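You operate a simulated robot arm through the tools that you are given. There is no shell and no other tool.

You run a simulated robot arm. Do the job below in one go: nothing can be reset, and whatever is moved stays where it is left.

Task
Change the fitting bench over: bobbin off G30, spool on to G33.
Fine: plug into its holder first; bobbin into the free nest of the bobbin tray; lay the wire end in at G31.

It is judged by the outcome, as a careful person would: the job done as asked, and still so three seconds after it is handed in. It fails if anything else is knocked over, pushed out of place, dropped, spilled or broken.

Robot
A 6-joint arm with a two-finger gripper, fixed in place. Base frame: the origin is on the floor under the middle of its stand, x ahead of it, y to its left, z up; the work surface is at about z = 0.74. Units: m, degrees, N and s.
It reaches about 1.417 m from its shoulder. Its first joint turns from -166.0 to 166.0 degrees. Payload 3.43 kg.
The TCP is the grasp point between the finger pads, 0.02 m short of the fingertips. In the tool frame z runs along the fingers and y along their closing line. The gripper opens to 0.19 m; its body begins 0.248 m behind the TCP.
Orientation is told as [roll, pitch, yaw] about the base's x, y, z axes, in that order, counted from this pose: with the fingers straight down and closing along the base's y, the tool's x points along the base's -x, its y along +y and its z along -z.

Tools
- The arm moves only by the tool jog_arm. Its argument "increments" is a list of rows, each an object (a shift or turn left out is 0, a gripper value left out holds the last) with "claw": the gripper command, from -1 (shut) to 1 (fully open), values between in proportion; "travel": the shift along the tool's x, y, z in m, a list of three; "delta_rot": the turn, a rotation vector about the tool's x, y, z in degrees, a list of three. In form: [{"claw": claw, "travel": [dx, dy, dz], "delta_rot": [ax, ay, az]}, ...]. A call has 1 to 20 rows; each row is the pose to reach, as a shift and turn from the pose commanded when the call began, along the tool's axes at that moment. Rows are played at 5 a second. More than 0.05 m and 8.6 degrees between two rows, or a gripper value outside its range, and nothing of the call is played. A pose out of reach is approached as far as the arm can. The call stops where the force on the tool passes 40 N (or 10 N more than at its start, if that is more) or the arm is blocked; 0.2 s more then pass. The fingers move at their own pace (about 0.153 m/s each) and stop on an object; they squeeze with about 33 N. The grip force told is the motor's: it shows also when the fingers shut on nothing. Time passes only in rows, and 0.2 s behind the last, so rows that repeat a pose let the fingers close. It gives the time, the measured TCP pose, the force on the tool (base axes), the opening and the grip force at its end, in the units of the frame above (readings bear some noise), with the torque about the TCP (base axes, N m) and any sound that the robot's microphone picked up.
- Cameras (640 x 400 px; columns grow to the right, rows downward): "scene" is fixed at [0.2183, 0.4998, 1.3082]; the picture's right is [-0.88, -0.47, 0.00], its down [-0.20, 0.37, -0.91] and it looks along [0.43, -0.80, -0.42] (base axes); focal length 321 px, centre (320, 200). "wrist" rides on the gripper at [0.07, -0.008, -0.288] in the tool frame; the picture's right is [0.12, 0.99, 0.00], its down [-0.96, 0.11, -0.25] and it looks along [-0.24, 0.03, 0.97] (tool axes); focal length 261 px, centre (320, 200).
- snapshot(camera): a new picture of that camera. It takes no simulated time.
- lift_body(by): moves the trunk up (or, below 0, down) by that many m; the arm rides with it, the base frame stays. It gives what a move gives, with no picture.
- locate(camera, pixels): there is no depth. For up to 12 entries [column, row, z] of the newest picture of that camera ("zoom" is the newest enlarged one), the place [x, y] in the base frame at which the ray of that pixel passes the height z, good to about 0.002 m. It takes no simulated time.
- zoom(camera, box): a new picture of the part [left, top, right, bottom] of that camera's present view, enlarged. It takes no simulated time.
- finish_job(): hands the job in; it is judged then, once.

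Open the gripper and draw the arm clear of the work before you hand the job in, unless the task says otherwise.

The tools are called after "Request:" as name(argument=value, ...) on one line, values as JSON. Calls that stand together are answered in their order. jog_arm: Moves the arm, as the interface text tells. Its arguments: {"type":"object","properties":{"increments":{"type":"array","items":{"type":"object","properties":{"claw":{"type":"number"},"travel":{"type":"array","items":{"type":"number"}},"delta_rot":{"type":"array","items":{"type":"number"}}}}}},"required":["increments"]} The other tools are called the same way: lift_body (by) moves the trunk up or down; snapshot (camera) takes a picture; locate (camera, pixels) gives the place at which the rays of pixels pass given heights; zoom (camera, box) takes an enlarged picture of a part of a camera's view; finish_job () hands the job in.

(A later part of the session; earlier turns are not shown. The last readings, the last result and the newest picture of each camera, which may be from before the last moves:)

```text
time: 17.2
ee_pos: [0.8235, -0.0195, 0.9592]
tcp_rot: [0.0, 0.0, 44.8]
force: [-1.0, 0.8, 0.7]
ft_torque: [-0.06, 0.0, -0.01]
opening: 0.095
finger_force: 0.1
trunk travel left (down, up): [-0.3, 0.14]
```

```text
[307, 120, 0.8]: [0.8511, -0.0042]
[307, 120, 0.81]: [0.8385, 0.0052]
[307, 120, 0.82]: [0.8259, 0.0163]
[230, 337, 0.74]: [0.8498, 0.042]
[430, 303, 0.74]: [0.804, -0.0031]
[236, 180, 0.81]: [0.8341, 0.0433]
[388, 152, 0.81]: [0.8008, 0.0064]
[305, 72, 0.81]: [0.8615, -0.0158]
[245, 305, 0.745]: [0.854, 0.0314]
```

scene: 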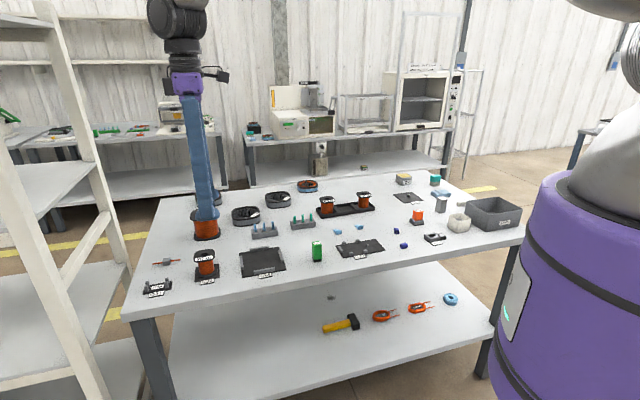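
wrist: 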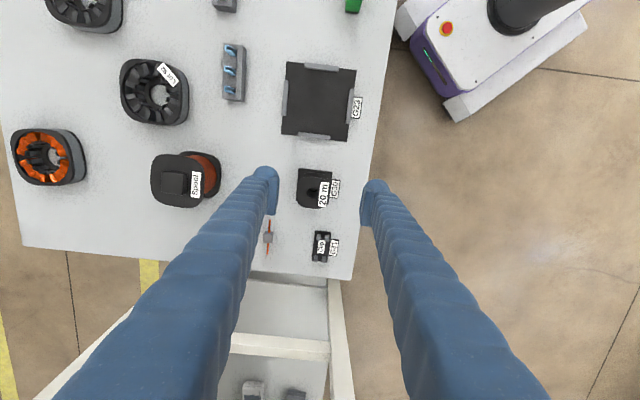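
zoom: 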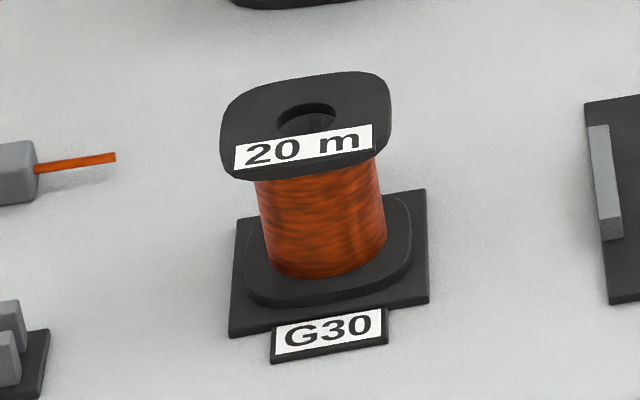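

Bobbin top is at z≈0.80, centre about (0.851, -0.003); flange ≈0.056 m. I move above it with the fingers to close across the flange.

Request:
jog_arm(increments=[{"claw": 0, "travel": [-0.012, -0.003, 0.03]}, {"claw": 0, "travel": [-0.024, -0.006, 0.06]}, {"claw": 0, "travel": [-0.032, -0.009, 0.09]}, {"claw": 0, "travel": [-0.032, -0.009, 0.09]}])

Request:
snapshot(camera="wrist")

Request:
zoom(camera="wrist", box=[240, 140, 400, 240])

```text
time: 18.2
ee_pos: [0.8503, -0.0039, 0.868]
tcp_rot: [0.0, 0.0, 45.0]
force: [-0.1, -0.4, -0.3]
ft_torque: [-0.04, -0.01, -0.01]
opening: 0.0949
finger_force: 0.1
trunk travel left (down, up): [-0.3, 0.14]
```

```text
taken
```

wrist: 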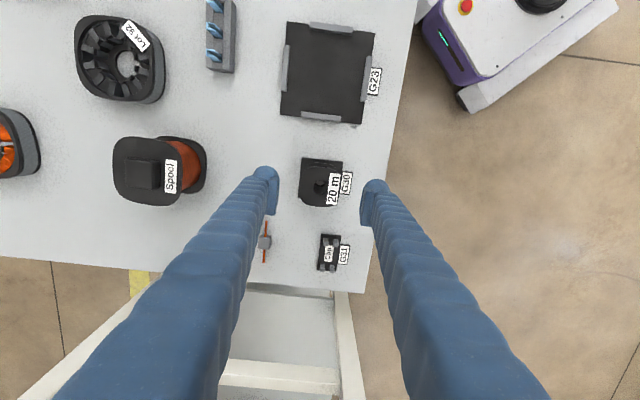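

```text
4.00 times, centred on (320, 190) of wrist
```

zoom: 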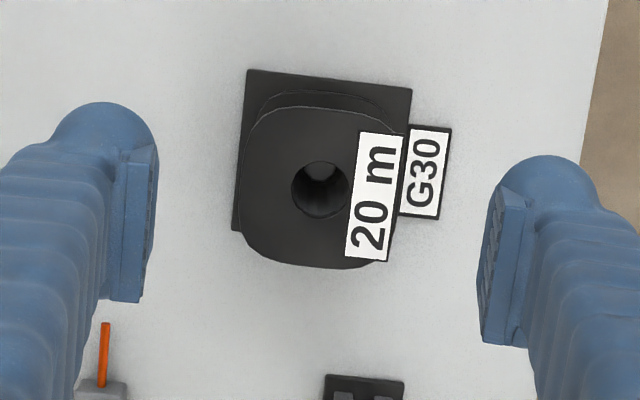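

The hole centre is at (321,188) in this zoom; I check its location and the flange edges.

Request:
locate(camera="zoom", pixels=[[321, 189, 0.8], [240, 185, 0.8], [402, 190, 0.8], [322, 107, 0.8], [316, 268, 0.8]])

```text
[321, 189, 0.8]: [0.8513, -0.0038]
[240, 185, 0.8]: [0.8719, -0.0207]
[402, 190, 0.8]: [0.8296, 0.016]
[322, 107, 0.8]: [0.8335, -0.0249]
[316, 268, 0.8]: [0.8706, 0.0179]
```

Centred within a millimetre. I lower to z≈0.796 and close on the top flange.

Request:
jog_arm(increments=[{"claw": 0, "travel": [0, 0, 0.03]}, {"claw": 0, "travel": [0, 0, 0.055]}, {"claw": 0, "travel": [0, 0, 0.072]}, {"claw": 0, "travel": [0, 0, 0.072]}, {"claw": -0.2, "travel": [0, 0, 0.072]}, {"claw": -0.3, "travel": [0, 0, 0.072]}, {"claw": -0.4, "travel": [0, 0, 0.072]}, {"claw": -0.5, "travel": [0, 0, 0.072]}, {"claw": -0.7, "travel": [0, 0, 0.072]}, {"claw": -1, "travel": [0, 0, 0.072]}, {"claw": -1, "travel": [0, 0, 0.072]}])

Request:
zoom(camera="wrist", box=[240, 140, 400, 240])

Request:
zoom(camera="scene", box=[170, 225, 242, 290])

```text
time: 20.6
ee_pos: [0.8511, -0.0038, 0.7964]
tcp_rot: [0.0, 0.0, 44.9]
force: [0.6, 0.4, 0.1]
ft_torque: [0.06, 0.04, -0.01]
opening: 0.053
finger_force: 32.9
trunk travel left (down, up): [-0.3, 0.14]
```

```text
4.00 times, centred on (320, 190) of wrist
```

zoom: 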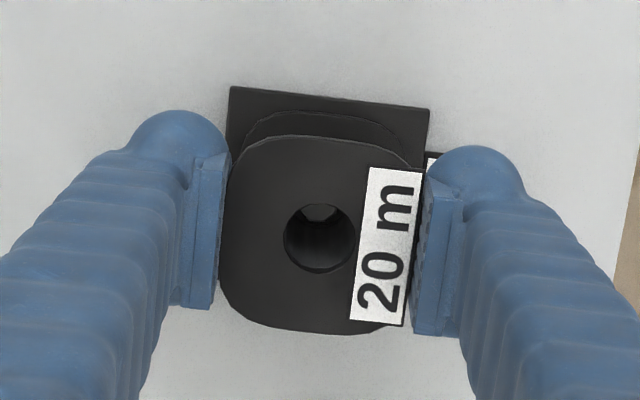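

```text
6.15 times, centred on (206, 258) of scene
```

zoom: 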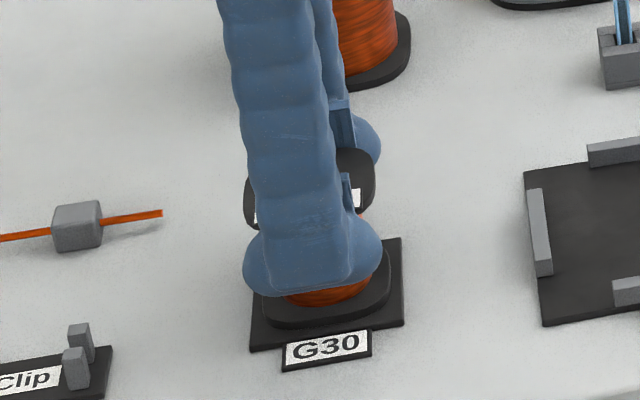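

Grip is 0.053 m on the flange at 33 N. I lift straight up slowly.

Request:
jog_arm(increments=[{"travel": [0, 0, -0.004]}, {"travel": [0, 0, -0.01]}, {"travel": [0, 0, -0.02]}, {"travel": [0, 0, -0.035]}, {"travel": [0, 0, -0.055]}, {"travel": [0, 0, -0.08]}, {"travel": [0, 0, -0.11]}, {"travel": [0, 0, -0.13]}, {"travel": [0, 0, -0.13]}])

Request:
snapshot(camera="wrist")

Request:
zoom(camera="scene", box=[160, 190, 240, 290])

```text
time: 22.6
ee_pos: [0.8506, -0.0042, 0.9269]
tcp_rot: [0.0, 0.1, 45.0]
force: [0.0, 0.7, -1.0]
ft_torque: [0.01, -0.02, -0.02]
opening: 0.0528
finger_force: 33.5
trunk travel left (down, up): [-0.3, 0.14]
```

```text
taken
```

wrist: 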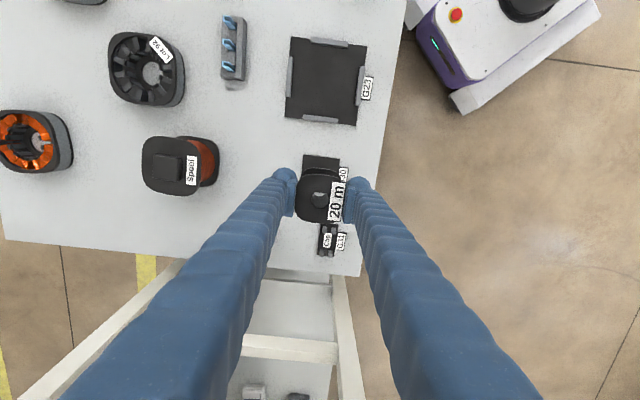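

```text
4.00 times, centred on (200, 240) of scene
```

zoom: 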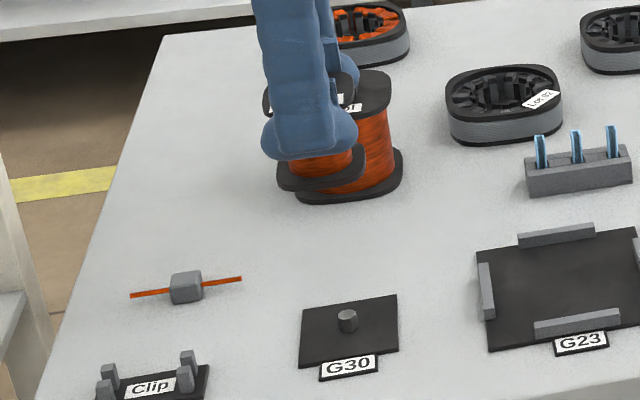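

The bobbin is off its pin (pin visible on G30). I carry it toward the tray, stopping offset so I can see the free nest.

Request:
jog_arm(increments=[{"travel": [0.038, -0.017, 0]}, {"travel": [0.076, -0.034, 0]}, {"travel": [0.114, -0.051, 0]}, {"travel": [0.152, -0.068, 0]}, {"travel": [0.19, -0.085, 0]}, {"travel": [0.228, -0.102, 0]}, {"travel": [0.266, -0.12, 0]}, {"travel": [0.304, -0.137, 0]}, {"travel": [0.342, -0.154, 0]}, {"travel": [0.38, -0.171, 0]}, {"travel": [0.4174, -0.1875, 0]}, {"travel": [0.4174, -0.1875, 0]}])

Request:
snapshot(camera="wrist")

Request:
zoom(camera="wrist", box=[220, 80, 340, 200])

```text
time: 25.2
ee_pos: [0.6899, -0.4335, 0.9277]
tcp_rot: [0.1, -0.1, 45.0]
force: [0.2, 0.2, -0.7]
ft_torque: [0.11, 0.01, 0.01]
opening: 0.0529
finger_force: 33.0
trunk travel left (down, up): [-0.3, 0.14]
```

```text
taken
```

wrist: 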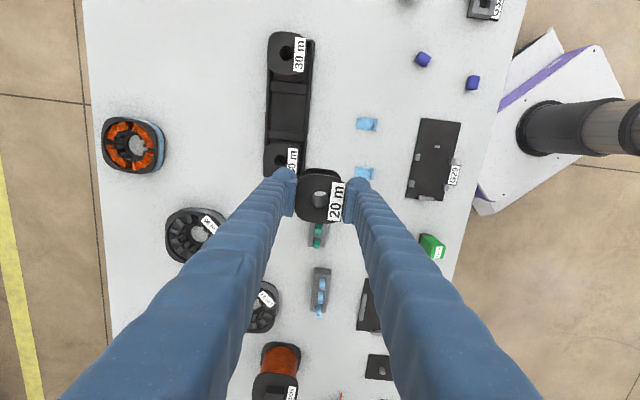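

```text
3.33 times, centred on (280, 140) of wrist
```

zoom: 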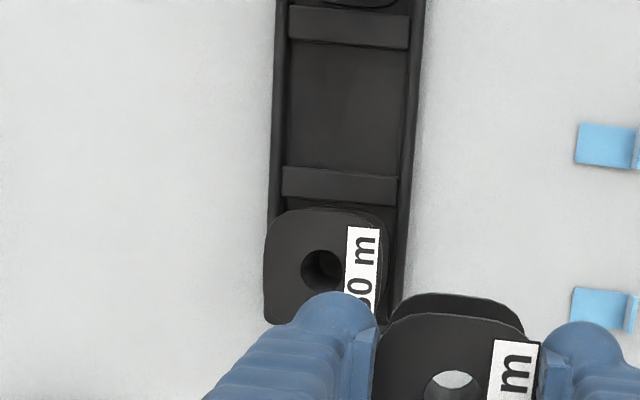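

The free nest is at about (288,102). I zoom on it.

Request:
zoom(camera="wrist", box=[240, 60, 340, 150])

```text
4.44 times, centred on (290, 105) of wrist
```

zoom: 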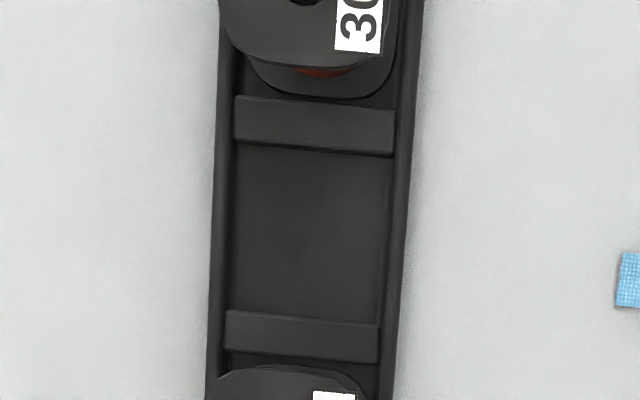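

Request:
locate(camera="zoom", pixels=[[238, 146, 0.746], [392, 160, 0.746], [378, 323, 0.75], [230, 309, 0.75], [235, 142, 0.75], [393, 154, 0.75], [237, 97, 0.75], [395, 112, 0.75], [226, 350, 0.75], [377, 362, 0.75], [217, 200, 0.76], [404, 200, 0.76]])

Request:
zoom(camera="scene", box=[305, 185, 395, 230])

```text
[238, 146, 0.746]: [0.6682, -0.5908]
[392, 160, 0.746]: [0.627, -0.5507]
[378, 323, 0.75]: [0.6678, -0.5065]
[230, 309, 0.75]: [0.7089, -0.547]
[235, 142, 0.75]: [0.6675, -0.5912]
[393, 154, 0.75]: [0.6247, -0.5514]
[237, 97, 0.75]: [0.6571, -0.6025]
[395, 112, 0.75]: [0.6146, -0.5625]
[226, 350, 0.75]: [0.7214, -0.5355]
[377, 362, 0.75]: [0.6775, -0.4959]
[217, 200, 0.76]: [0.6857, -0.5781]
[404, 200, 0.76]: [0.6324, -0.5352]
```

```text
7.11 times, centred on (350, 208) of scene
```

zoom: 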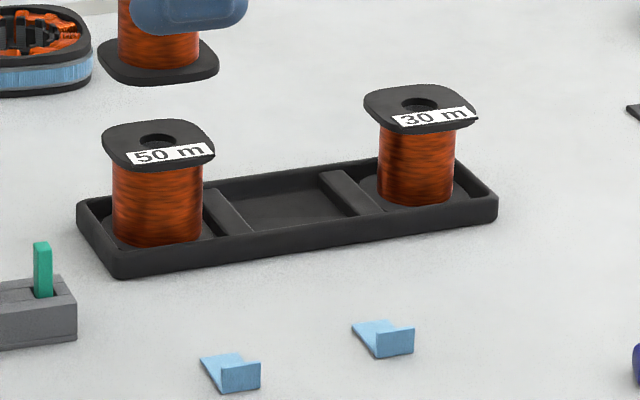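

The nest is about 0.059 m square centred near (0.667, -0.549). I check the tray's direction and seat height from the two neighbouring bobbins' holes.

Request:
zoom(camera="wrist", box=[250, 20, 330, 70])

Request:
locate(camera="wrist", pixels=[[280.6, 161, 0.8], [280.6, 161, 0.805]])

Request:
locate(camera="scene", pixels=[[326.9, 199.7, 0.795], [326.9, 199.7, 0.8], [326.9, 199.7, 0.805], [363.5, 194.5, 0.795], [363.5, 194.5, 0.8], [363.5, 194.5, 0.805]])

```text
8.00 times, centred on (290, 45) of wrist
```

zoom: 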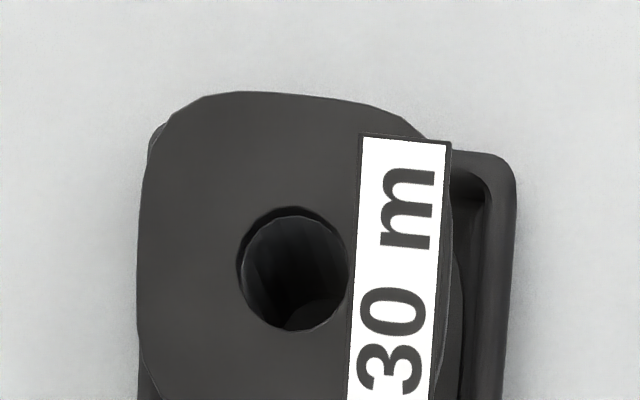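

```text
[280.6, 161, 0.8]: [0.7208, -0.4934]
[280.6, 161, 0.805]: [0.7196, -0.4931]
```

```text
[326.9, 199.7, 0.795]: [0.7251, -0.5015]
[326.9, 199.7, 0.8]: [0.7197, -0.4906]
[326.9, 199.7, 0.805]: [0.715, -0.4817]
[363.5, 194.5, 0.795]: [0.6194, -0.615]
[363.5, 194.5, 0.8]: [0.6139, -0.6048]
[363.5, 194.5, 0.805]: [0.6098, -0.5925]
```

Request:
locate(camera="zoom", pixels=[[294, 268, 0.795], [294, 268, 0.799], [294, 268, 0.803]])

```text
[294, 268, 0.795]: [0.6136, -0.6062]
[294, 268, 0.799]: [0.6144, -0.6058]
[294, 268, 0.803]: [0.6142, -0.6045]
```

Neighbours' holes give the tray direction 46.5° and nest centre (0.6675, -0.5495), seat height like G30's. I check where the held bobbin's hole is relative to the TCP.

Request:
zoom(camera="wrist", box=[270, 160, 370, 230])

Request:
locate(camera="zoom", pixels=[[320, 290, 0.931], [195, 200, 0.931], [450, 200, 0.931]])

```text
5.71 times, centred on (320, 195) of wrist
```

zoom: 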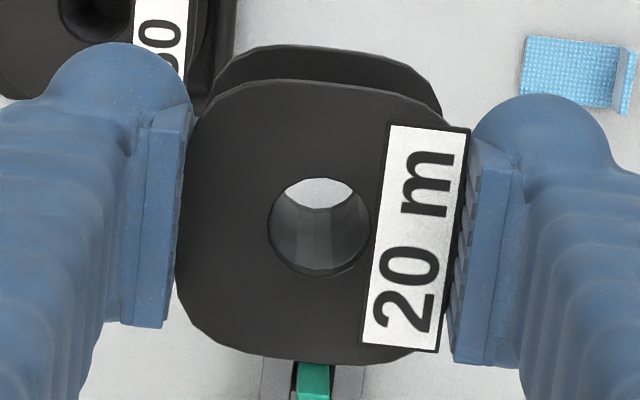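

```text
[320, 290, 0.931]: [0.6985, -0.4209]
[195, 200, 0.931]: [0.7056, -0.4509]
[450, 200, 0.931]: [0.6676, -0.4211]
```

Request:
locate(camera="zoom", pixels=[[319, 227, 0.931], [322, 80, 0.931], [315, 363, 0.931], [180, 222, 0.931], [463, 222, 0.931]])

```text
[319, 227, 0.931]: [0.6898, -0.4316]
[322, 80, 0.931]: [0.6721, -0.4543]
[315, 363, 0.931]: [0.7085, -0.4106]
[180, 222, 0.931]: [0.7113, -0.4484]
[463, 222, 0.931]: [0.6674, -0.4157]
```

The held bobbin's centre is at (0.690, -0.432). I shift it by (-0.0225, -0.1175) over the nest, turn 1.5° to match the tray, and lower part-way.

Request:
jog_arm(increments=[{"travel": [0.03, -0.02, 0], "delta_rot": [0, 0, -0.5]}, {"travel": [0.06, -0.04, 0], "delta_rot": [0, 0, -1]}, {"travel": [0.085, -0.058, 0], "delta_rot": [0, 0, -1.5]}, {"travel": [0.099, -0.0672, 0], "delta_rot": [0, 0, -1.5]}, {"travel": [0.099, -0.0672, 0.04], "delta_rot": [0, 0, -1.5]}, {"travel": [0.099, -0.0672, 0.07], "delta_rot": [0, 0, -1.5]}, {"travel": [0.099, -0.0672, 0.09], "delta_rot": [0, 0, -1.5]}, {"travel": [0.099, -0.0672, 0.1], "delta_rot": [0, 0, -1.5]}, {"travel": [0.099, -0.0672, 0.1], "delta_rot": [0, 0, -1.5]}])

Request:
snapshot(camera="wrist")

Request:
zoom(camera="wrist", box=[250, 110, 390, 260])

Request:
zoom(camera="scene", box=[305, 170, 395, 230])

```text
time: 27.2
ee_pos: [0.6657, -0.5494, 0.825]
tcp_rot: [0.0, 0.0, 46.6]
force: [-1.4, 0.1, -2.2]
ft_torque: [0.04, -0.05, 0.0]
opening: 0.0531
finger_force: 32.7
trunk travel left (down, up): [-0.3, 0.14]
```

```text
taken
```

wrist: 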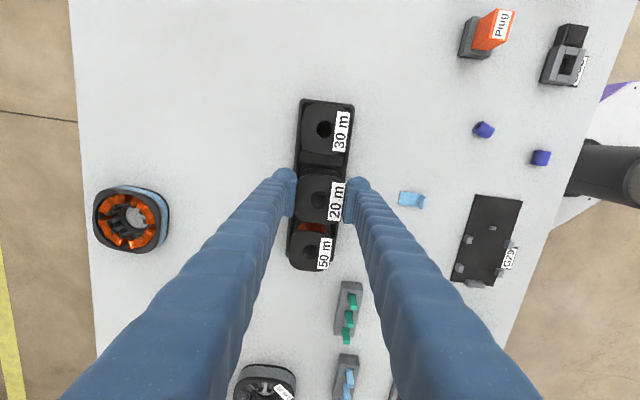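

```text
2.67 times, centred on (320, 185) of wrist
```

zoom: 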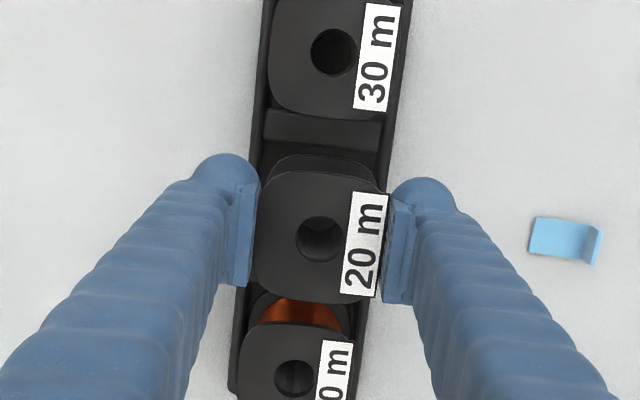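

```text
6.67 times, centred on (350, 200) of scene
```

zoom: 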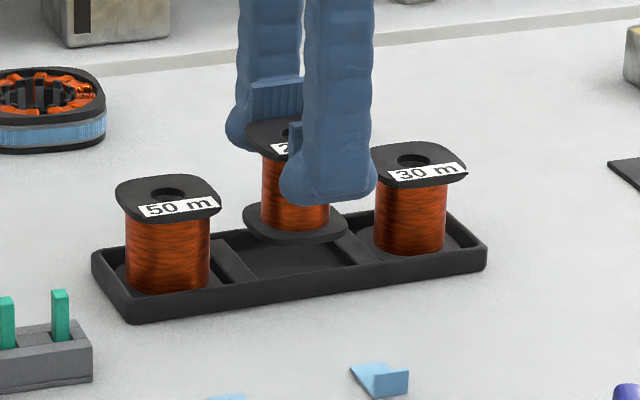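

I check the three hole positions in the newest wrist view before lowering.

Request:
zoom(camera="wrist", box=[250, 110, 390, 260])

Request:
locate(camera="zoom", pixels=[[320, 239, 0.829], [334, 51, 0.799], [295, 377, 0.799], [267, 108, 0.753], [380, 122, 0.753], [265, 143, 0.753], [378, 155, 0.753]])

```text
2.67 times, centred on (320, 185) of wrist
```

zoom: 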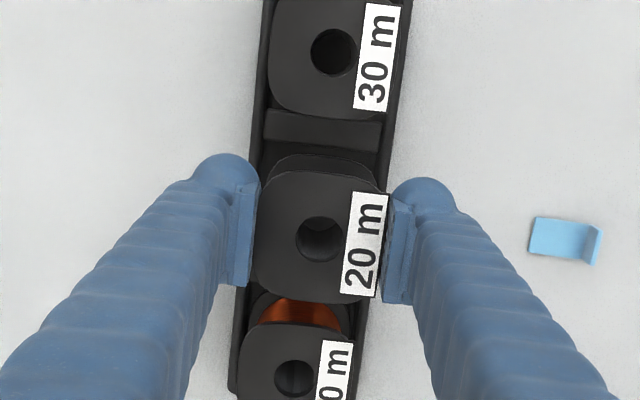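

```text
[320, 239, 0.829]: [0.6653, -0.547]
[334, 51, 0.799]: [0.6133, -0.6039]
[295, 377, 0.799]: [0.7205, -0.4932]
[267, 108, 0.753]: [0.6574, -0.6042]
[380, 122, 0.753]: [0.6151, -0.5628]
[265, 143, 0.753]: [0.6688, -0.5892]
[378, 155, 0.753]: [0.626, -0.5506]
```

The bobbin needs about 1–2 mm toward -e2. I correct by 1.3 mm and lower slowly into the nest.

Request:
jog_arm(increments=[{"travel": [0, -0.0013, 0.005]}, {"travel": [0, -0.0013, 0.012]}, {"travel": [0, -0.0013, 0.018]}, {"travel": [0, -0.0013, 0.023]}, {"travel": [0, -0.0013, 0.026]}, {"travel": [0, -0.0013, 0.026]}])

Request:
zoom(camera="scene", box=[305, 170, 395, 230])

Request:
zoom(camera="wrist", box=[250, 110, 390, 260])

```text
time: 28.6
ee_pos: [0.6665, -0.5485, 0.8008]
tcp_rot: [0.1, -0.1, 46.5]
force: [-0.6, 0.2, -1.1]
ft_torque: [0.0, 0.0, 0.0]
opening: 0.0527
finger_force: 33.0
trunk travel left (down, up): [-0.3, 0.14]
```

```text
6.67 times, centred on (350, 200) of scene
```

zoom: 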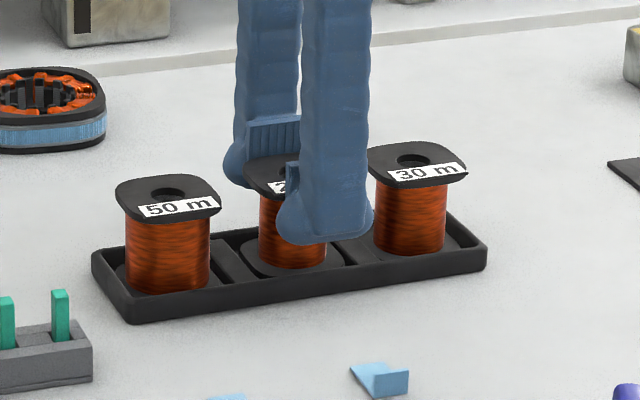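

```text
2.67 times, centred on (320, 185) of wrist
```

zoom: 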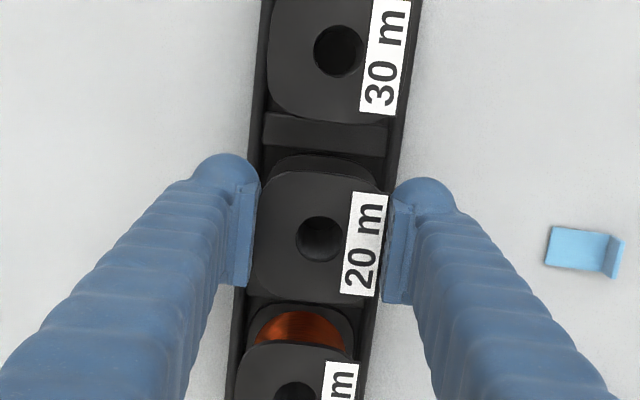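

No contact force; the bobbin is entering the nest between the dividers. I lower the last millimetres until it rests.

Request:
jog_arm(increments=[{"travel": [0, 0, 0.002]}, {"travel": [0, 0, 0.0035]}, {"travel": [0, 0, 0.005]}, {"travel": [0, 0, 0.006]}, {"travel": [0, 0, 0.006]}])

Request:
zoom(camera="scene", box=[305, 170, 395, 230])

```text
time: 29.8
ee_pos: [0.6651, -0.5483, 0.7977]
tcp_rot: [-0.1, 0.0, 46.6]
force: [3.0, 1.1, 15.1]
ft_torque: [0.25, 0.26, -0.05]
opening: 0.0532
finger_force: 32.6
trunk travel left (down, up): [-0.3, 0.14]
```

```text
6.67 times, centred on (350, 200) of scene
```

zoom: 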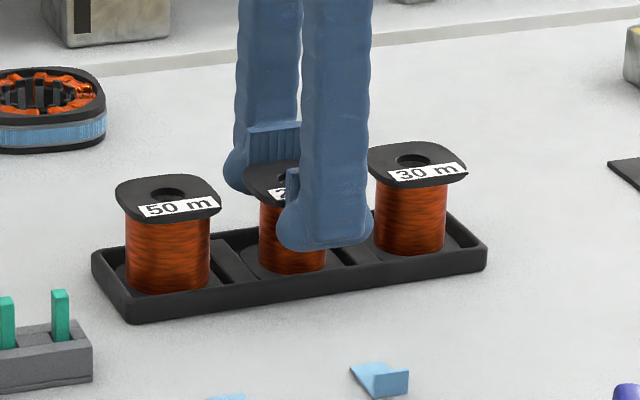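

Contact 15 N, with the torque pointing to the +e2 edge touching first. I look closely to see whether it rests on the floor or on the wall.

Request:
zoom(camera="scene", box=[330, 195, 370, 220])

Request:
zoom(camera="wrist", box=[280, 140, 360, 190])

```text
16.00 times, centred on (350, 208) of scene
```

zoom: 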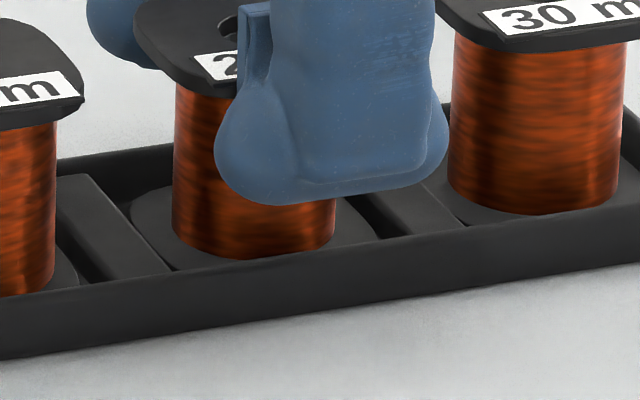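

```text
8.00 times, centred on (320, 165) of wrist
```

zoom: 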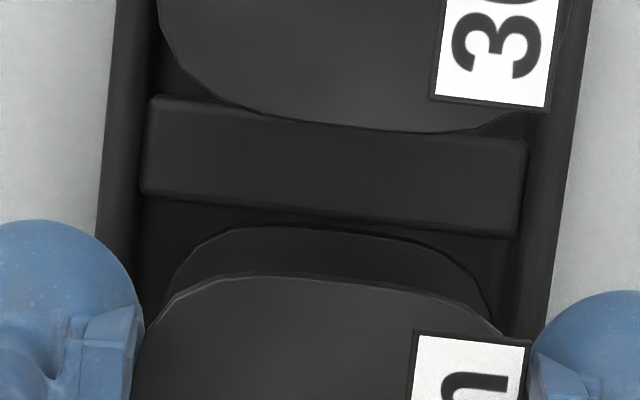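

It looks level with its neighbours but close to the +e2 wall. I raise slightly, shift 1.2 mm toward -e2 and set down again to compare.

Request:
jog_arm(increments=[{"travel": [0, 0, -0.003]}, {"travel": [0, -0.0012, -0.003]}, {"travel": [0, -0.0012, -0.001]}, {"travel": [0, -0.0012, 0]}, {"travel": [0, -0.0012, 0]}])

Request:
jog_arm(increments=[{"travel": [0, 0, 0]}])

```text
time: 31.0
ee_pos: [0.6677, -0.551, 0.7958]
tcp_rot: [0.0, 0.0, 46.5]
force: [-6.1, 3.2, 18.9]
ft_torque: [0.15, 0.28, -0.01]
opening: 0.0527
finger_force: 33.4
trunk travel left (down, up): [-0.3, 0.14]
```

```text
time: 31.4
ee_pos: [0.667, -0.5495, 0.7958]
tcp_rot: [-0.2, 0.0, 46.5]
force: [-6.4, 3.4, 21.2]
ft_torque: [0.07, 0.13, 0.03]
opening: 0.0529
finger_force: 32.4
trunk travel left (down, up): [-0.3, 0.14]
```

Now seated at TCP z≈0.796, as expected. I ease off the pressure and open the gripper, then rise.

Request:
jog_arm(increments=[{"claw": -1, "travel": [0, 0.0006, -0.0012]}, {"claw": -0.4, "travel": [0, 0.0006, -0.0012]}, {"claw": -0.25, "travel": [0, 0.0006, -0.0012]}, {"claw": -0.1, "travel": [0, 0.0006, -0.0012]}, {"claw": 0, "travel": [0, 0.0006, -0.0012]}, {"claw": 0, "travel": [0, 0.0006, -0.0012]}, {"claw": 0, "travel": [0, 0.0006, -0.02]}, {"claw": 0, "travel": [0, 0.0006, -0.06]}, {"claw": 0, "travel": [0, 0.0006, -0.1]}, {"claw": 0, "travel": [0, 0.0006, -0.14]}, {"claw": 0, "travel": [0, 0.0006, -0.14]}])

Request:
snapshot(camera="wrist")

Request:
zoom(camera="scene", box=[305, 170, 395, 230])

```text
time: 33.8
ee_pos: [0.6664, -0.5529, 0.9356]
tcp_rot: [0.1, 0.0, 46.5]
force: [-0.3, 0.3, 0.0]
ft_torque: [0.02, -0.01, -0.02]
opening: 0.0951
finger_force: 0.0
trunk travel left (down, up): [-0.3, 0.14]
```

```text
taken
```

wrist: 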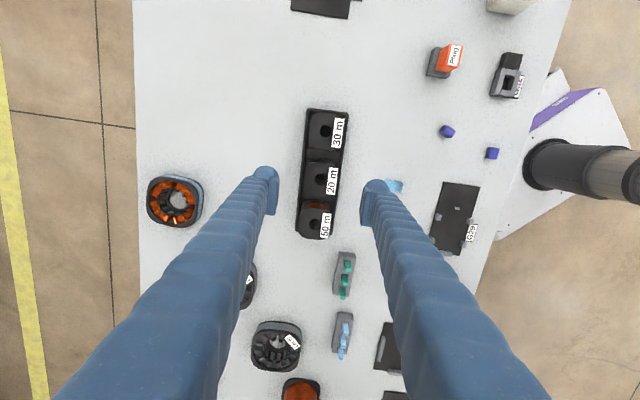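

```text
6.67 times, centred on (350, 200) of scene
```

zoom: 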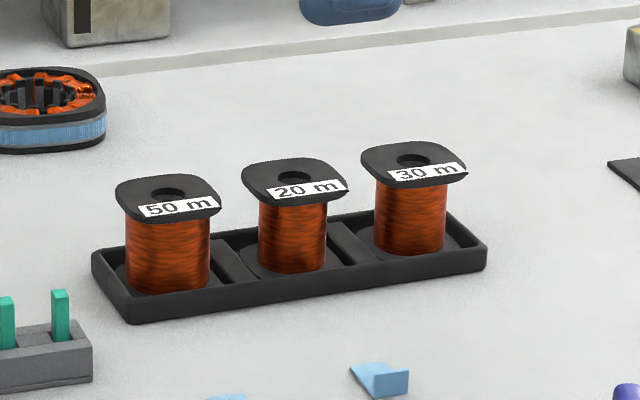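

The 20 m bobbin stands level in the tray, neighbours undisturbed. Now I travel to above the spool for a close look.

Request:
jog_arm(increments=[{"claw": 0, "travel": [-0.046, 0.004, -0.01], "delta_rot": [0, 0, 0.5]}, {"travel": [-0.092, 0.008, -0.02], "delta_rot": [0, 0, 1]}, {"travel": [-0.138, 0.012, -0.035], "delta_rot": [0, 0, 1.5]}, {"travel": [-0.184, 0.016, -0.035], "delta_rot": [0, 0, 1.5]}, {"travel": [-0.23, 0.02, -0.035], "delta_rot": [0, 0, 1.5]}, {"travel": [-0.276, 0.024, -0.035], "delta_rot": [0, 0, 1.5]}, {"travel": [-0.322, 0.028, -0.035], "delta_rot": [0, 0, 1.5]}, {"travel": [-0.368, 0.032, -0.035], "delta_rot": [0, 0, 1.5]}, {"travel": [-0.414, 0.036, -0.035], "delta_rot": [0, 0, 1.5]}, {"travel": [-0.46, 0.04, -0.035], "delta_rot": [0, 0, 1.5]}, {"travel": [-0.508, 0.042, -0.035], "delta_rot": [0, 0, 1.5]}, {"travel": [-0.508, 0.042, -0.035], "delta_rot": [0, 0, 1.5]}])

Request:
snapshot(camera="wrist")

Request:
zoom(camera="wrist", box=[270, 140, 370, 220])

Request:
zoom(camera="scene", box=[180, 190, 240, 250])

```text
time: 36.4
ee_pos: [0.9848, -0.1495, 0.9706]
tcp_rot: [0.0, 0.1, 44.9]
force: [-0.1, 0.1, 0.4]
ft_torque: [-0.08, -0.06, 0.01]
opening: 0.095
finger_force: 0.0
trunk travel left (down, up): [-0.3, 0.14]
```

```text
taken
```

wrist: 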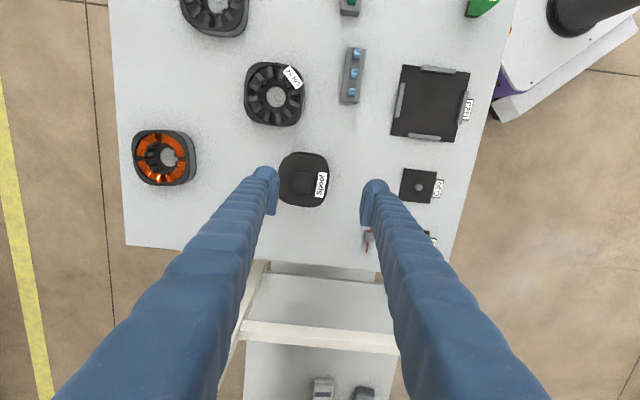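

```text
5.00 times, centred on (320, 180) of wrist
```

zoom: 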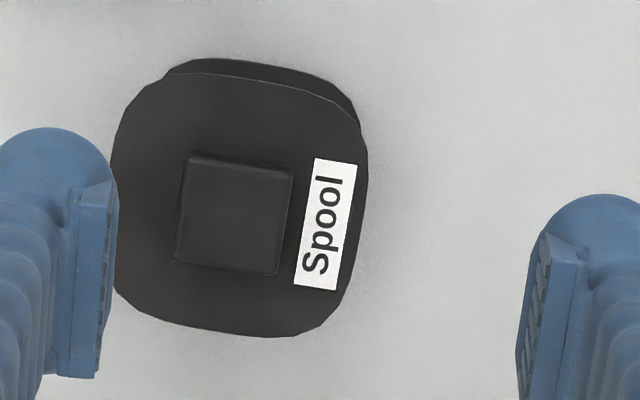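

```text
6.67 times, centred on (210, 220) of scene
```

zoom: 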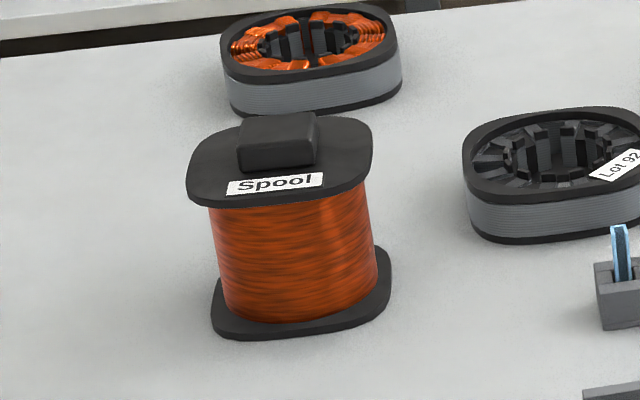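

I zoom on the knob for accurate corners and location.

Request:
zoom(camera="wrist", box=[270, 145, 340, 215])

Request:
locate(camera="scene", pixels=[[199.4, 208, 0.86], [197.9, 214, 0.85], [209.4, 211.6, 0.85], [212.8, 200.6, 0.74]])

```text
5.71 times, centred on (305, 180) of wrist
```

zoom: 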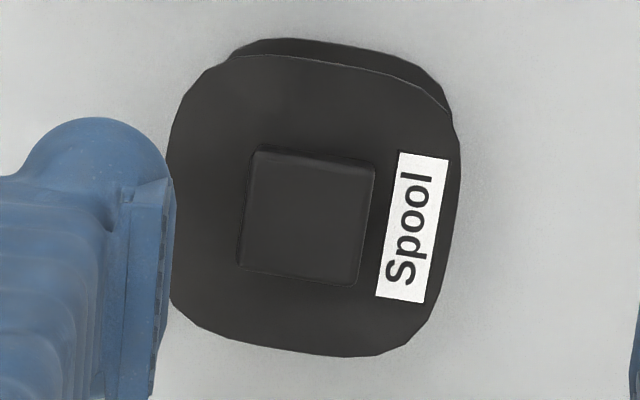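

```text
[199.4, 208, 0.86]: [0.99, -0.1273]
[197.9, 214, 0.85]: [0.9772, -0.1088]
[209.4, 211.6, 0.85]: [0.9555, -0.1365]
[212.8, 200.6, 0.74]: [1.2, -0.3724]
```

Request:
zoom(camera="scene", box=[188, 200, 224, 224])

Request:
locate(camera="wrist", pixels=[[303, 183.2, 0.84], [303, 183.2, 0.85], [303, 183.2, 0.86]])

```text
16.00 times, centred on (206, 212) of scene
```

zoom: 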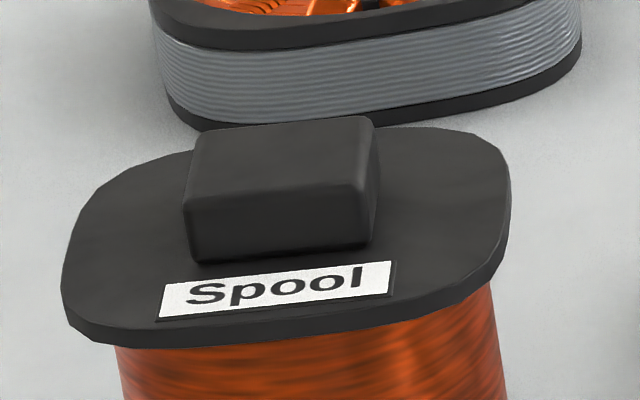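

```text
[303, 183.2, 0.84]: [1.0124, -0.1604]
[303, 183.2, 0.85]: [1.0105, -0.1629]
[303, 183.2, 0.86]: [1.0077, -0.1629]
```

Request:
locate(camera="zoom", pixels=[[280, 158, 0.83], [280, 158, 0.835], [280, 158, 0.84], [280, 158, 0.845], [280, 158, 0.85], [190, 260, 0.82], [190, 260, 0.825], [190, 260, 0.83], [370, 247, 0.825]])

Request:
zoom(camera="wrist", box=[270, 145, 340, 215])

Request:
locate(camera="zoom", pixels=[[258, 153, 0.842], [374, 168, 0.842], [358, 284, 0.842], [242, 268, 0.842], [315, 55, 0.827], [292, 350, 0.827], [167, 190, 0.827], [459, 175, 0.827]])

```text
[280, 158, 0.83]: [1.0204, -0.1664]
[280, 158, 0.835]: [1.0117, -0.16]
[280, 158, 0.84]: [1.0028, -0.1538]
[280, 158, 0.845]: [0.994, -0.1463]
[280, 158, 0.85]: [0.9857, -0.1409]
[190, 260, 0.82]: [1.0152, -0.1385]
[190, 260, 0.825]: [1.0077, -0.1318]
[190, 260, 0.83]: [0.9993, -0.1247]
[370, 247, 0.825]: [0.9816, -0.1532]
```

```text
5.71 times, centred on (305, 180) of wrist
```

zoom: 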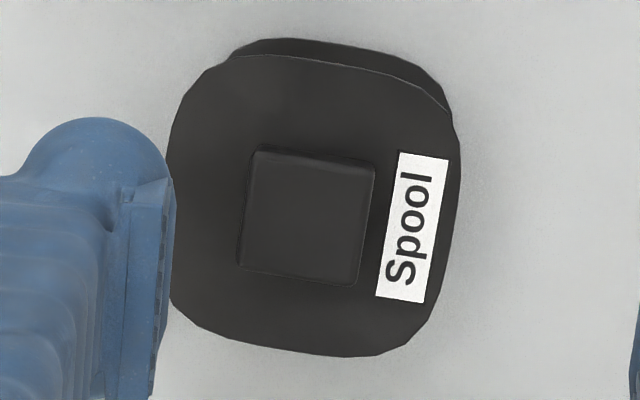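

```text
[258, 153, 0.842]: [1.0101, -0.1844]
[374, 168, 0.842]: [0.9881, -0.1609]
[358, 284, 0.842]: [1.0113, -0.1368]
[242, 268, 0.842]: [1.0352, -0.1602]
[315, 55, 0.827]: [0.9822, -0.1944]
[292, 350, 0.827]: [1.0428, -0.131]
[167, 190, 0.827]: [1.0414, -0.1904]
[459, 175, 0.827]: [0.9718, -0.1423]
```

The knob top is at z≈0.8355, centred at (1.012, -0.160), about 0.033 m square at 45°. I move over it and come lower for a check.

Request:
jog_arm(increments=[{"claw": 0, "travel": [-0.006, -0.013, 0]}, {"claw": 0, "travel": [-0.0118, -0.0267, 0.02]}, {"claw": 0, "travel": [-0.0118, -0.0267, 0.055]}, {"claw": 0, "travel": [-0.0118, -0.0267, 0.085]}, {"claw": 0, "travel": [-0.0118, -0.0267, 0.085]}])

Request:
zoom(camera="wrist", box=[250, 130, 390, 230])

Request:
zoom(camera="scene", box=[180, 175, 240, 235])

```text
time: 37.6
ee_pos: [1.0129, -0.1613, 0.8861]
tcp_rot: [0.0, 0.0, 45.1]
force: [0.2, -0.5, 0.3]
ft_torque: [0.03, -0.01, -0.01]
opening: 0.095
finger_force: 0.0
trunk travel left (down, up): [-0.3, 0.14]
```

```text
4.00 times, centred on (320, 180) of wrist
```

zoom: 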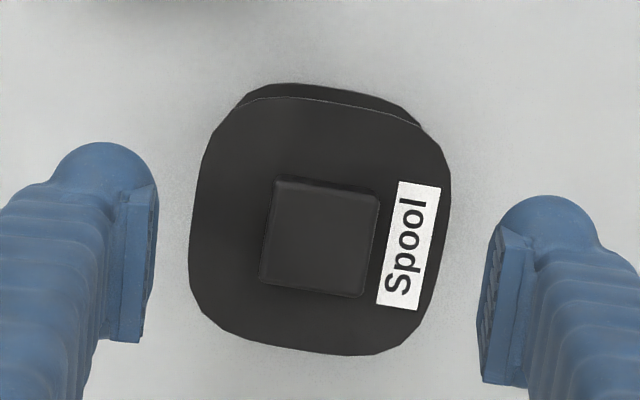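

```text
6.67 times, centred on (210, 205) of scene
```

zoom: 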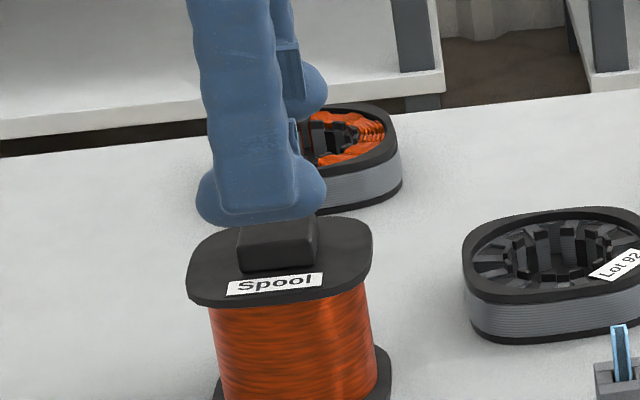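

Request:
locate(camera="zoom", pixels=[[273, 178, 0.8355], [380, 191, 0.8355], [364, 297, 0.8355], [259, 283, 0.8355], [189, 225, 0.8215], [452, 190, 0.8215], [300, 97, 0.8215], [345, 356, 0.8215], [205, 160, 0.8215], [440, 300, 0.8215], [190, 280, 0.8215], [445, 160, 0.8215]])

```text
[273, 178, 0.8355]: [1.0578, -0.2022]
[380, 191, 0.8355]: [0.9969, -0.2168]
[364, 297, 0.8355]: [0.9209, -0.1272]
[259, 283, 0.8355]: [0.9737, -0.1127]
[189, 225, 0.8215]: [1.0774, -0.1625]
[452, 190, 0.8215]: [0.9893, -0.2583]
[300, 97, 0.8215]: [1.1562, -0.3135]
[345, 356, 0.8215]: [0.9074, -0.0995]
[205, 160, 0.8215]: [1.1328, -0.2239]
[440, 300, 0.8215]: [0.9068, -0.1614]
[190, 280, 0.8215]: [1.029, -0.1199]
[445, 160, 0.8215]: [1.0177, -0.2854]
```

That located in the scene zoom by mistake; I re-take the wrist zoom and locate again.

Request:
zoom(camera="wrist", box=[250, 130, 390, 230])

Request:
locate(camera="zoom", pixels=[[273, 178, 0.8355], [380, 191, 0.8355], [364, 297, 0.8355], [259, 283, 0.8355], [189, 225, 0.8215], [452, 190, 0.8215], [300, 97, 0.8215], [345, 356, 0.8215], [205, 160, 0.8215], [440, 300, 0.8215], [190, 280, 0.8215], [445, 160, 0.8215]])

```text
4.00 times, centred on (320, 180) of wrist
```

zoom: 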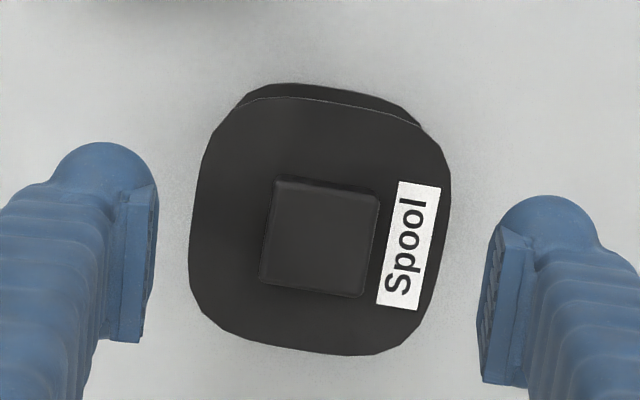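

```text
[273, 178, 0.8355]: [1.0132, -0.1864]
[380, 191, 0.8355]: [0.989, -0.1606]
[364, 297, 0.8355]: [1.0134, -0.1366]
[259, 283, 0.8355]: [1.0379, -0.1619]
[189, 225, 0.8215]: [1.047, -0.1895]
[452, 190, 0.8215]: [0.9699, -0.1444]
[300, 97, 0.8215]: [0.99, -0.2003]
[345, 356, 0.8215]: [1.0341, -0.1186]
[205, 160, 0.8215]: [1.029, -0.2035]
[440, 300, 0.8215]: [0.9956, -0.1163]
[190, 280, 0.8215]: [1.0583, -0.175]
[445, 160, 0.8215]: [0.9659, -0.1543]
```

The knob centre (1.0134, -0.1614) matches the TCP. I lower so the fingertips clear the flange by about 2 mm, then close.

Request:
jog_arm(increments=[{"claw": 0, "travel": [0, 0, 0.02]}, {"claw": -0.2, "travel": [0, 0, 0.035]}, {"claw": -0.3, "travel": [0, 0, 0.0425]}, {"claw": -0.3, "travel": [0, 0, 0.0425]}])

Request:
zoom(camera="scene", box=[180, 190, 240, 235])

Request:
zoom(camera="wrist", box=[250, 130, 390, 230])

```text
time: 38.6
ee_pos: [1.0128, -0.1625, 0.8408]
tcp_rot: [0.0, 0.1, 45.0]
force: [0.2, -0.5, -0.2]
ft_torque: [-0.02, 0.02, -0.03]
opening: 0.0667
finger_force: 0.1
trunk travel left (down, up): [-0.3, 0.14]
```

```text
8.89 times, centred on (210, 212) of scene
```

zoom: 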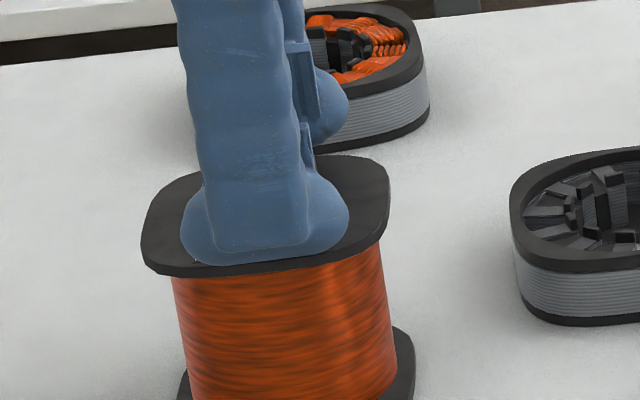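

```text
4.00 times, centred on (320, 180) of wrist
```

zoom: 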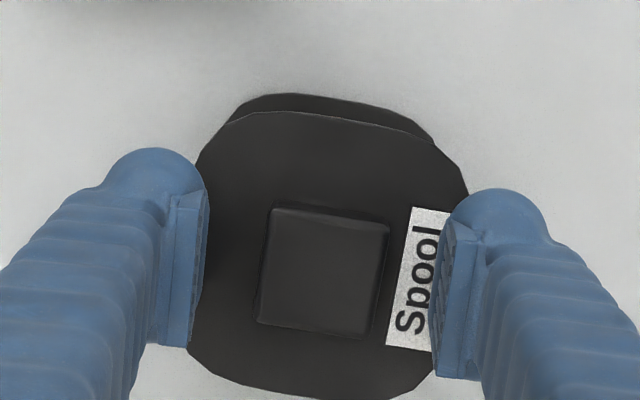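

No contact yet, tips just above the flange. I close on the knob.

Request:
jog_arm(increments=[{"claw": -0.4, "travel": [0, 0, -0.0007]}, {"claw": -0.5, "travel": [0, 0, -0.0007]}, {"claw": -0.6, "travel": [0, 0, -0.0007]}, {"claw": -0.7, "travel": [0, 0, -0.0007]}, {"claw": -0.85, "travel": [0, 0, -0.0007]}, {"claw": -1, "travel": [0, 0, -0.0007]}, {"claw": -1, "travel": [0, 0, -0.0007]}])

Request:
zoom(camera="wrist", box=[250, 130, 390, 230])

```text
time: 40.2
ee_pos: [1.0129, -0.1633, 0.8428]
tcp_rot: [0.0, 0.0, 45.0]
force: [-0.8, 1.8, 0.1]
ft_torque: [0.03, -0.03, -0.06]
opening: 0.035
finger_force: 32.8
trunk travel left (down, up): [-0.3, 0.14]
```

```text
4.00 times, centred on (320, 180) of wrist
```

zoom: 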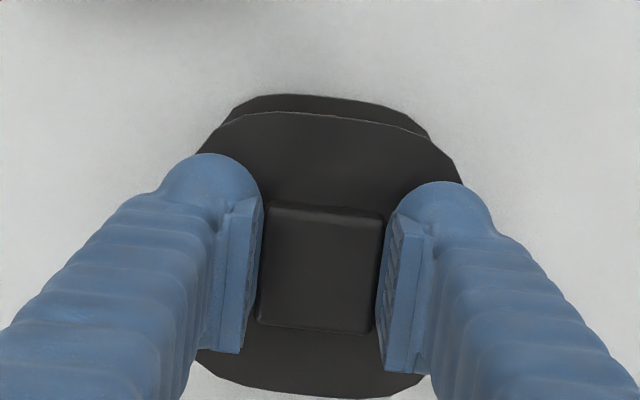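

The gripper holds the knob at 0.035 m. I lift a little first to feel the weight.

Request:
jog_arm(increments=[{"travel": [0, 0, -0.002]}, {"travel": [0, 0, -0.005]}, {"travel": [0, 0, -0.01]}, {"travel": [0, 0, -0.015]}, {"travel": [0, 0, -0.015]}, {"travel": [0, 0, -0.015]}])

Request:
zoom(camera="scene", box=[170, 180, 245, 245])

Request:
zoom(camera="wrist", box=[250, 130, 390, 230])

```text
time: 41.6
ee_pos: [1.0127, -0.164, 0.856]
tcp_rot: [0.0, 0.1, 45.0]
force: [0.2, 0.1, -8.7]
ft_torque: [0.01, 0.02, 0.01]
opening: 0.0349
finger_force: 33.1
trunk travel left (down, up): [-0.3, 0.14]
```

```text
6.15 times, centred on (208, 212) of scene
```

zoom: 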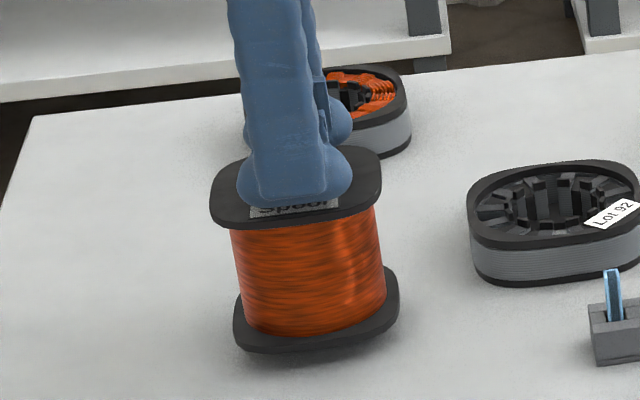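

```text
4.00 times, centred on (320, 180) of wrist
```

zoom: 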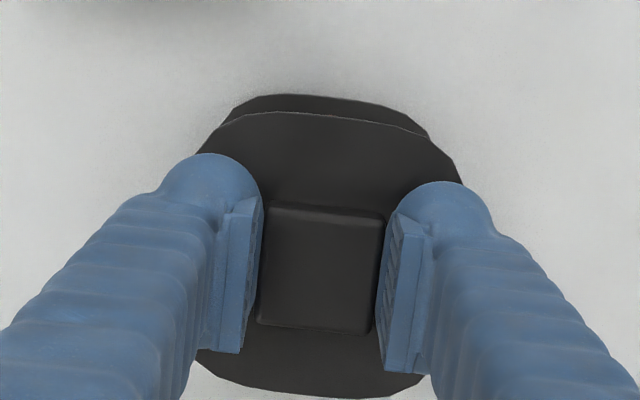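

The spool weighs about 0.9 kg, hangs balanced, no slip. I lift it higher.

Request:
jog_arm(increments=[{"travel": [0, 0, -0.015]}, {"travel": [0, 0, -0.04]}, {"travel": [0, 0, -0.07]}, {"travel": [0, 0, -0.1]}, {"travel": [0, 0, -0.125]}, {"travel": [0, 0, -0.134]}, {"travel": [0, 0, -0.134]}])

Request:
snapshot(camera="scene")

```text
time: 43.2
ee_pos: [1.0134, -0.1625, 0.9908]
tcp_rot: [0.2, 0.1, 44.9]
force: [-0.6, 0.2, -10.2]
ft_torque: [-0.02, 0.01, 0.02]
opening: 0.035
finger_force: 33.3
trunk travel left (down, up): [-0.3, 0.14]
```

```text
taken
```

scene: 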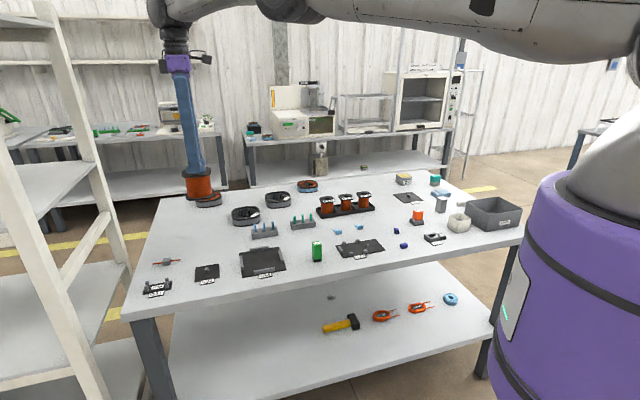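

The spool is clear of everything. I carry it toward G33 with gentle ramped steps, stopping 0.15 m short to see the pin.

Request:
jog_arm(increments=[{"travel": [0.012, -0.0012, 0]}, {"travel": [0.036, -0.0036, 0]}, {"travel": [0.074, -0.0074, 0]}, {"travel": [0.115, -0.0115, 0]}, {"travel": [0.156, -0.0156, 0]}, {"travel": [0.197, -0.0197, 0]}, {"travel": [0.238, -0.0238, 0]}, {"travel": [0.279, -0.0279, 0]}, {"travel": [0.32, -0.032, 0]}, {"travel": [0.361, -0.0361, 0]}, {"travel": [0.402, -0.0402, 0]}, {"travel": [0.443, -0.0443, 0]}, {"travel": [0.484, -0.0484, 0]}, {"travel": [0.525, -0.0525, 0]}, {"travel": [0.566, -0.0566, 0]}, {"travel": [0.605, -0.0605, 0]}, {"travel": [0.638, -0.064, 0]}, {"travel": [0.66, -0.0665, 0]}, {"travel": [0.6714, -0.0675, 0]}, {"travel": [0.6714, -0.0675, 0]}])

Request:
snapshot(camera="wrist")

Request:
snapshot(camera="scene")

```text
time: 47.4
ee_pos: [0.5854, -0.6858, 0.9922]
tcp_rot: [0.0, 0.0, 45.0]
force: [-0.7, 0.1, -9.6]
ft_torque: [0.02, 0.01, 0.06]
opening: 0.0351
finger_force: 33.1
trunk travel left (down, up): [-0.3, 0.14]
```

```text
taken
```

wrist: 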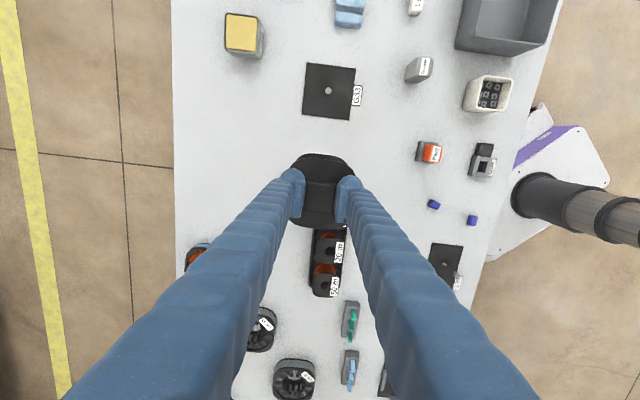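

```text
taken
```

scene: 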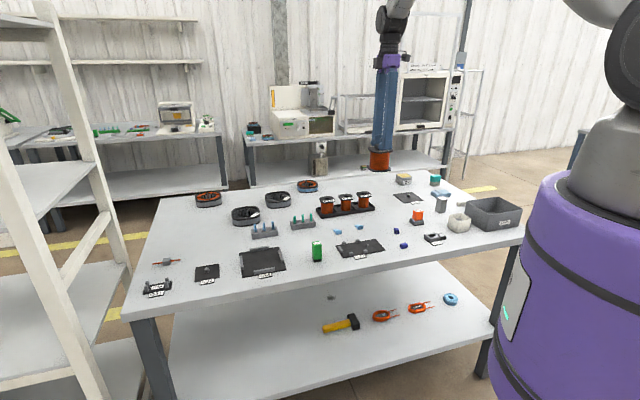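

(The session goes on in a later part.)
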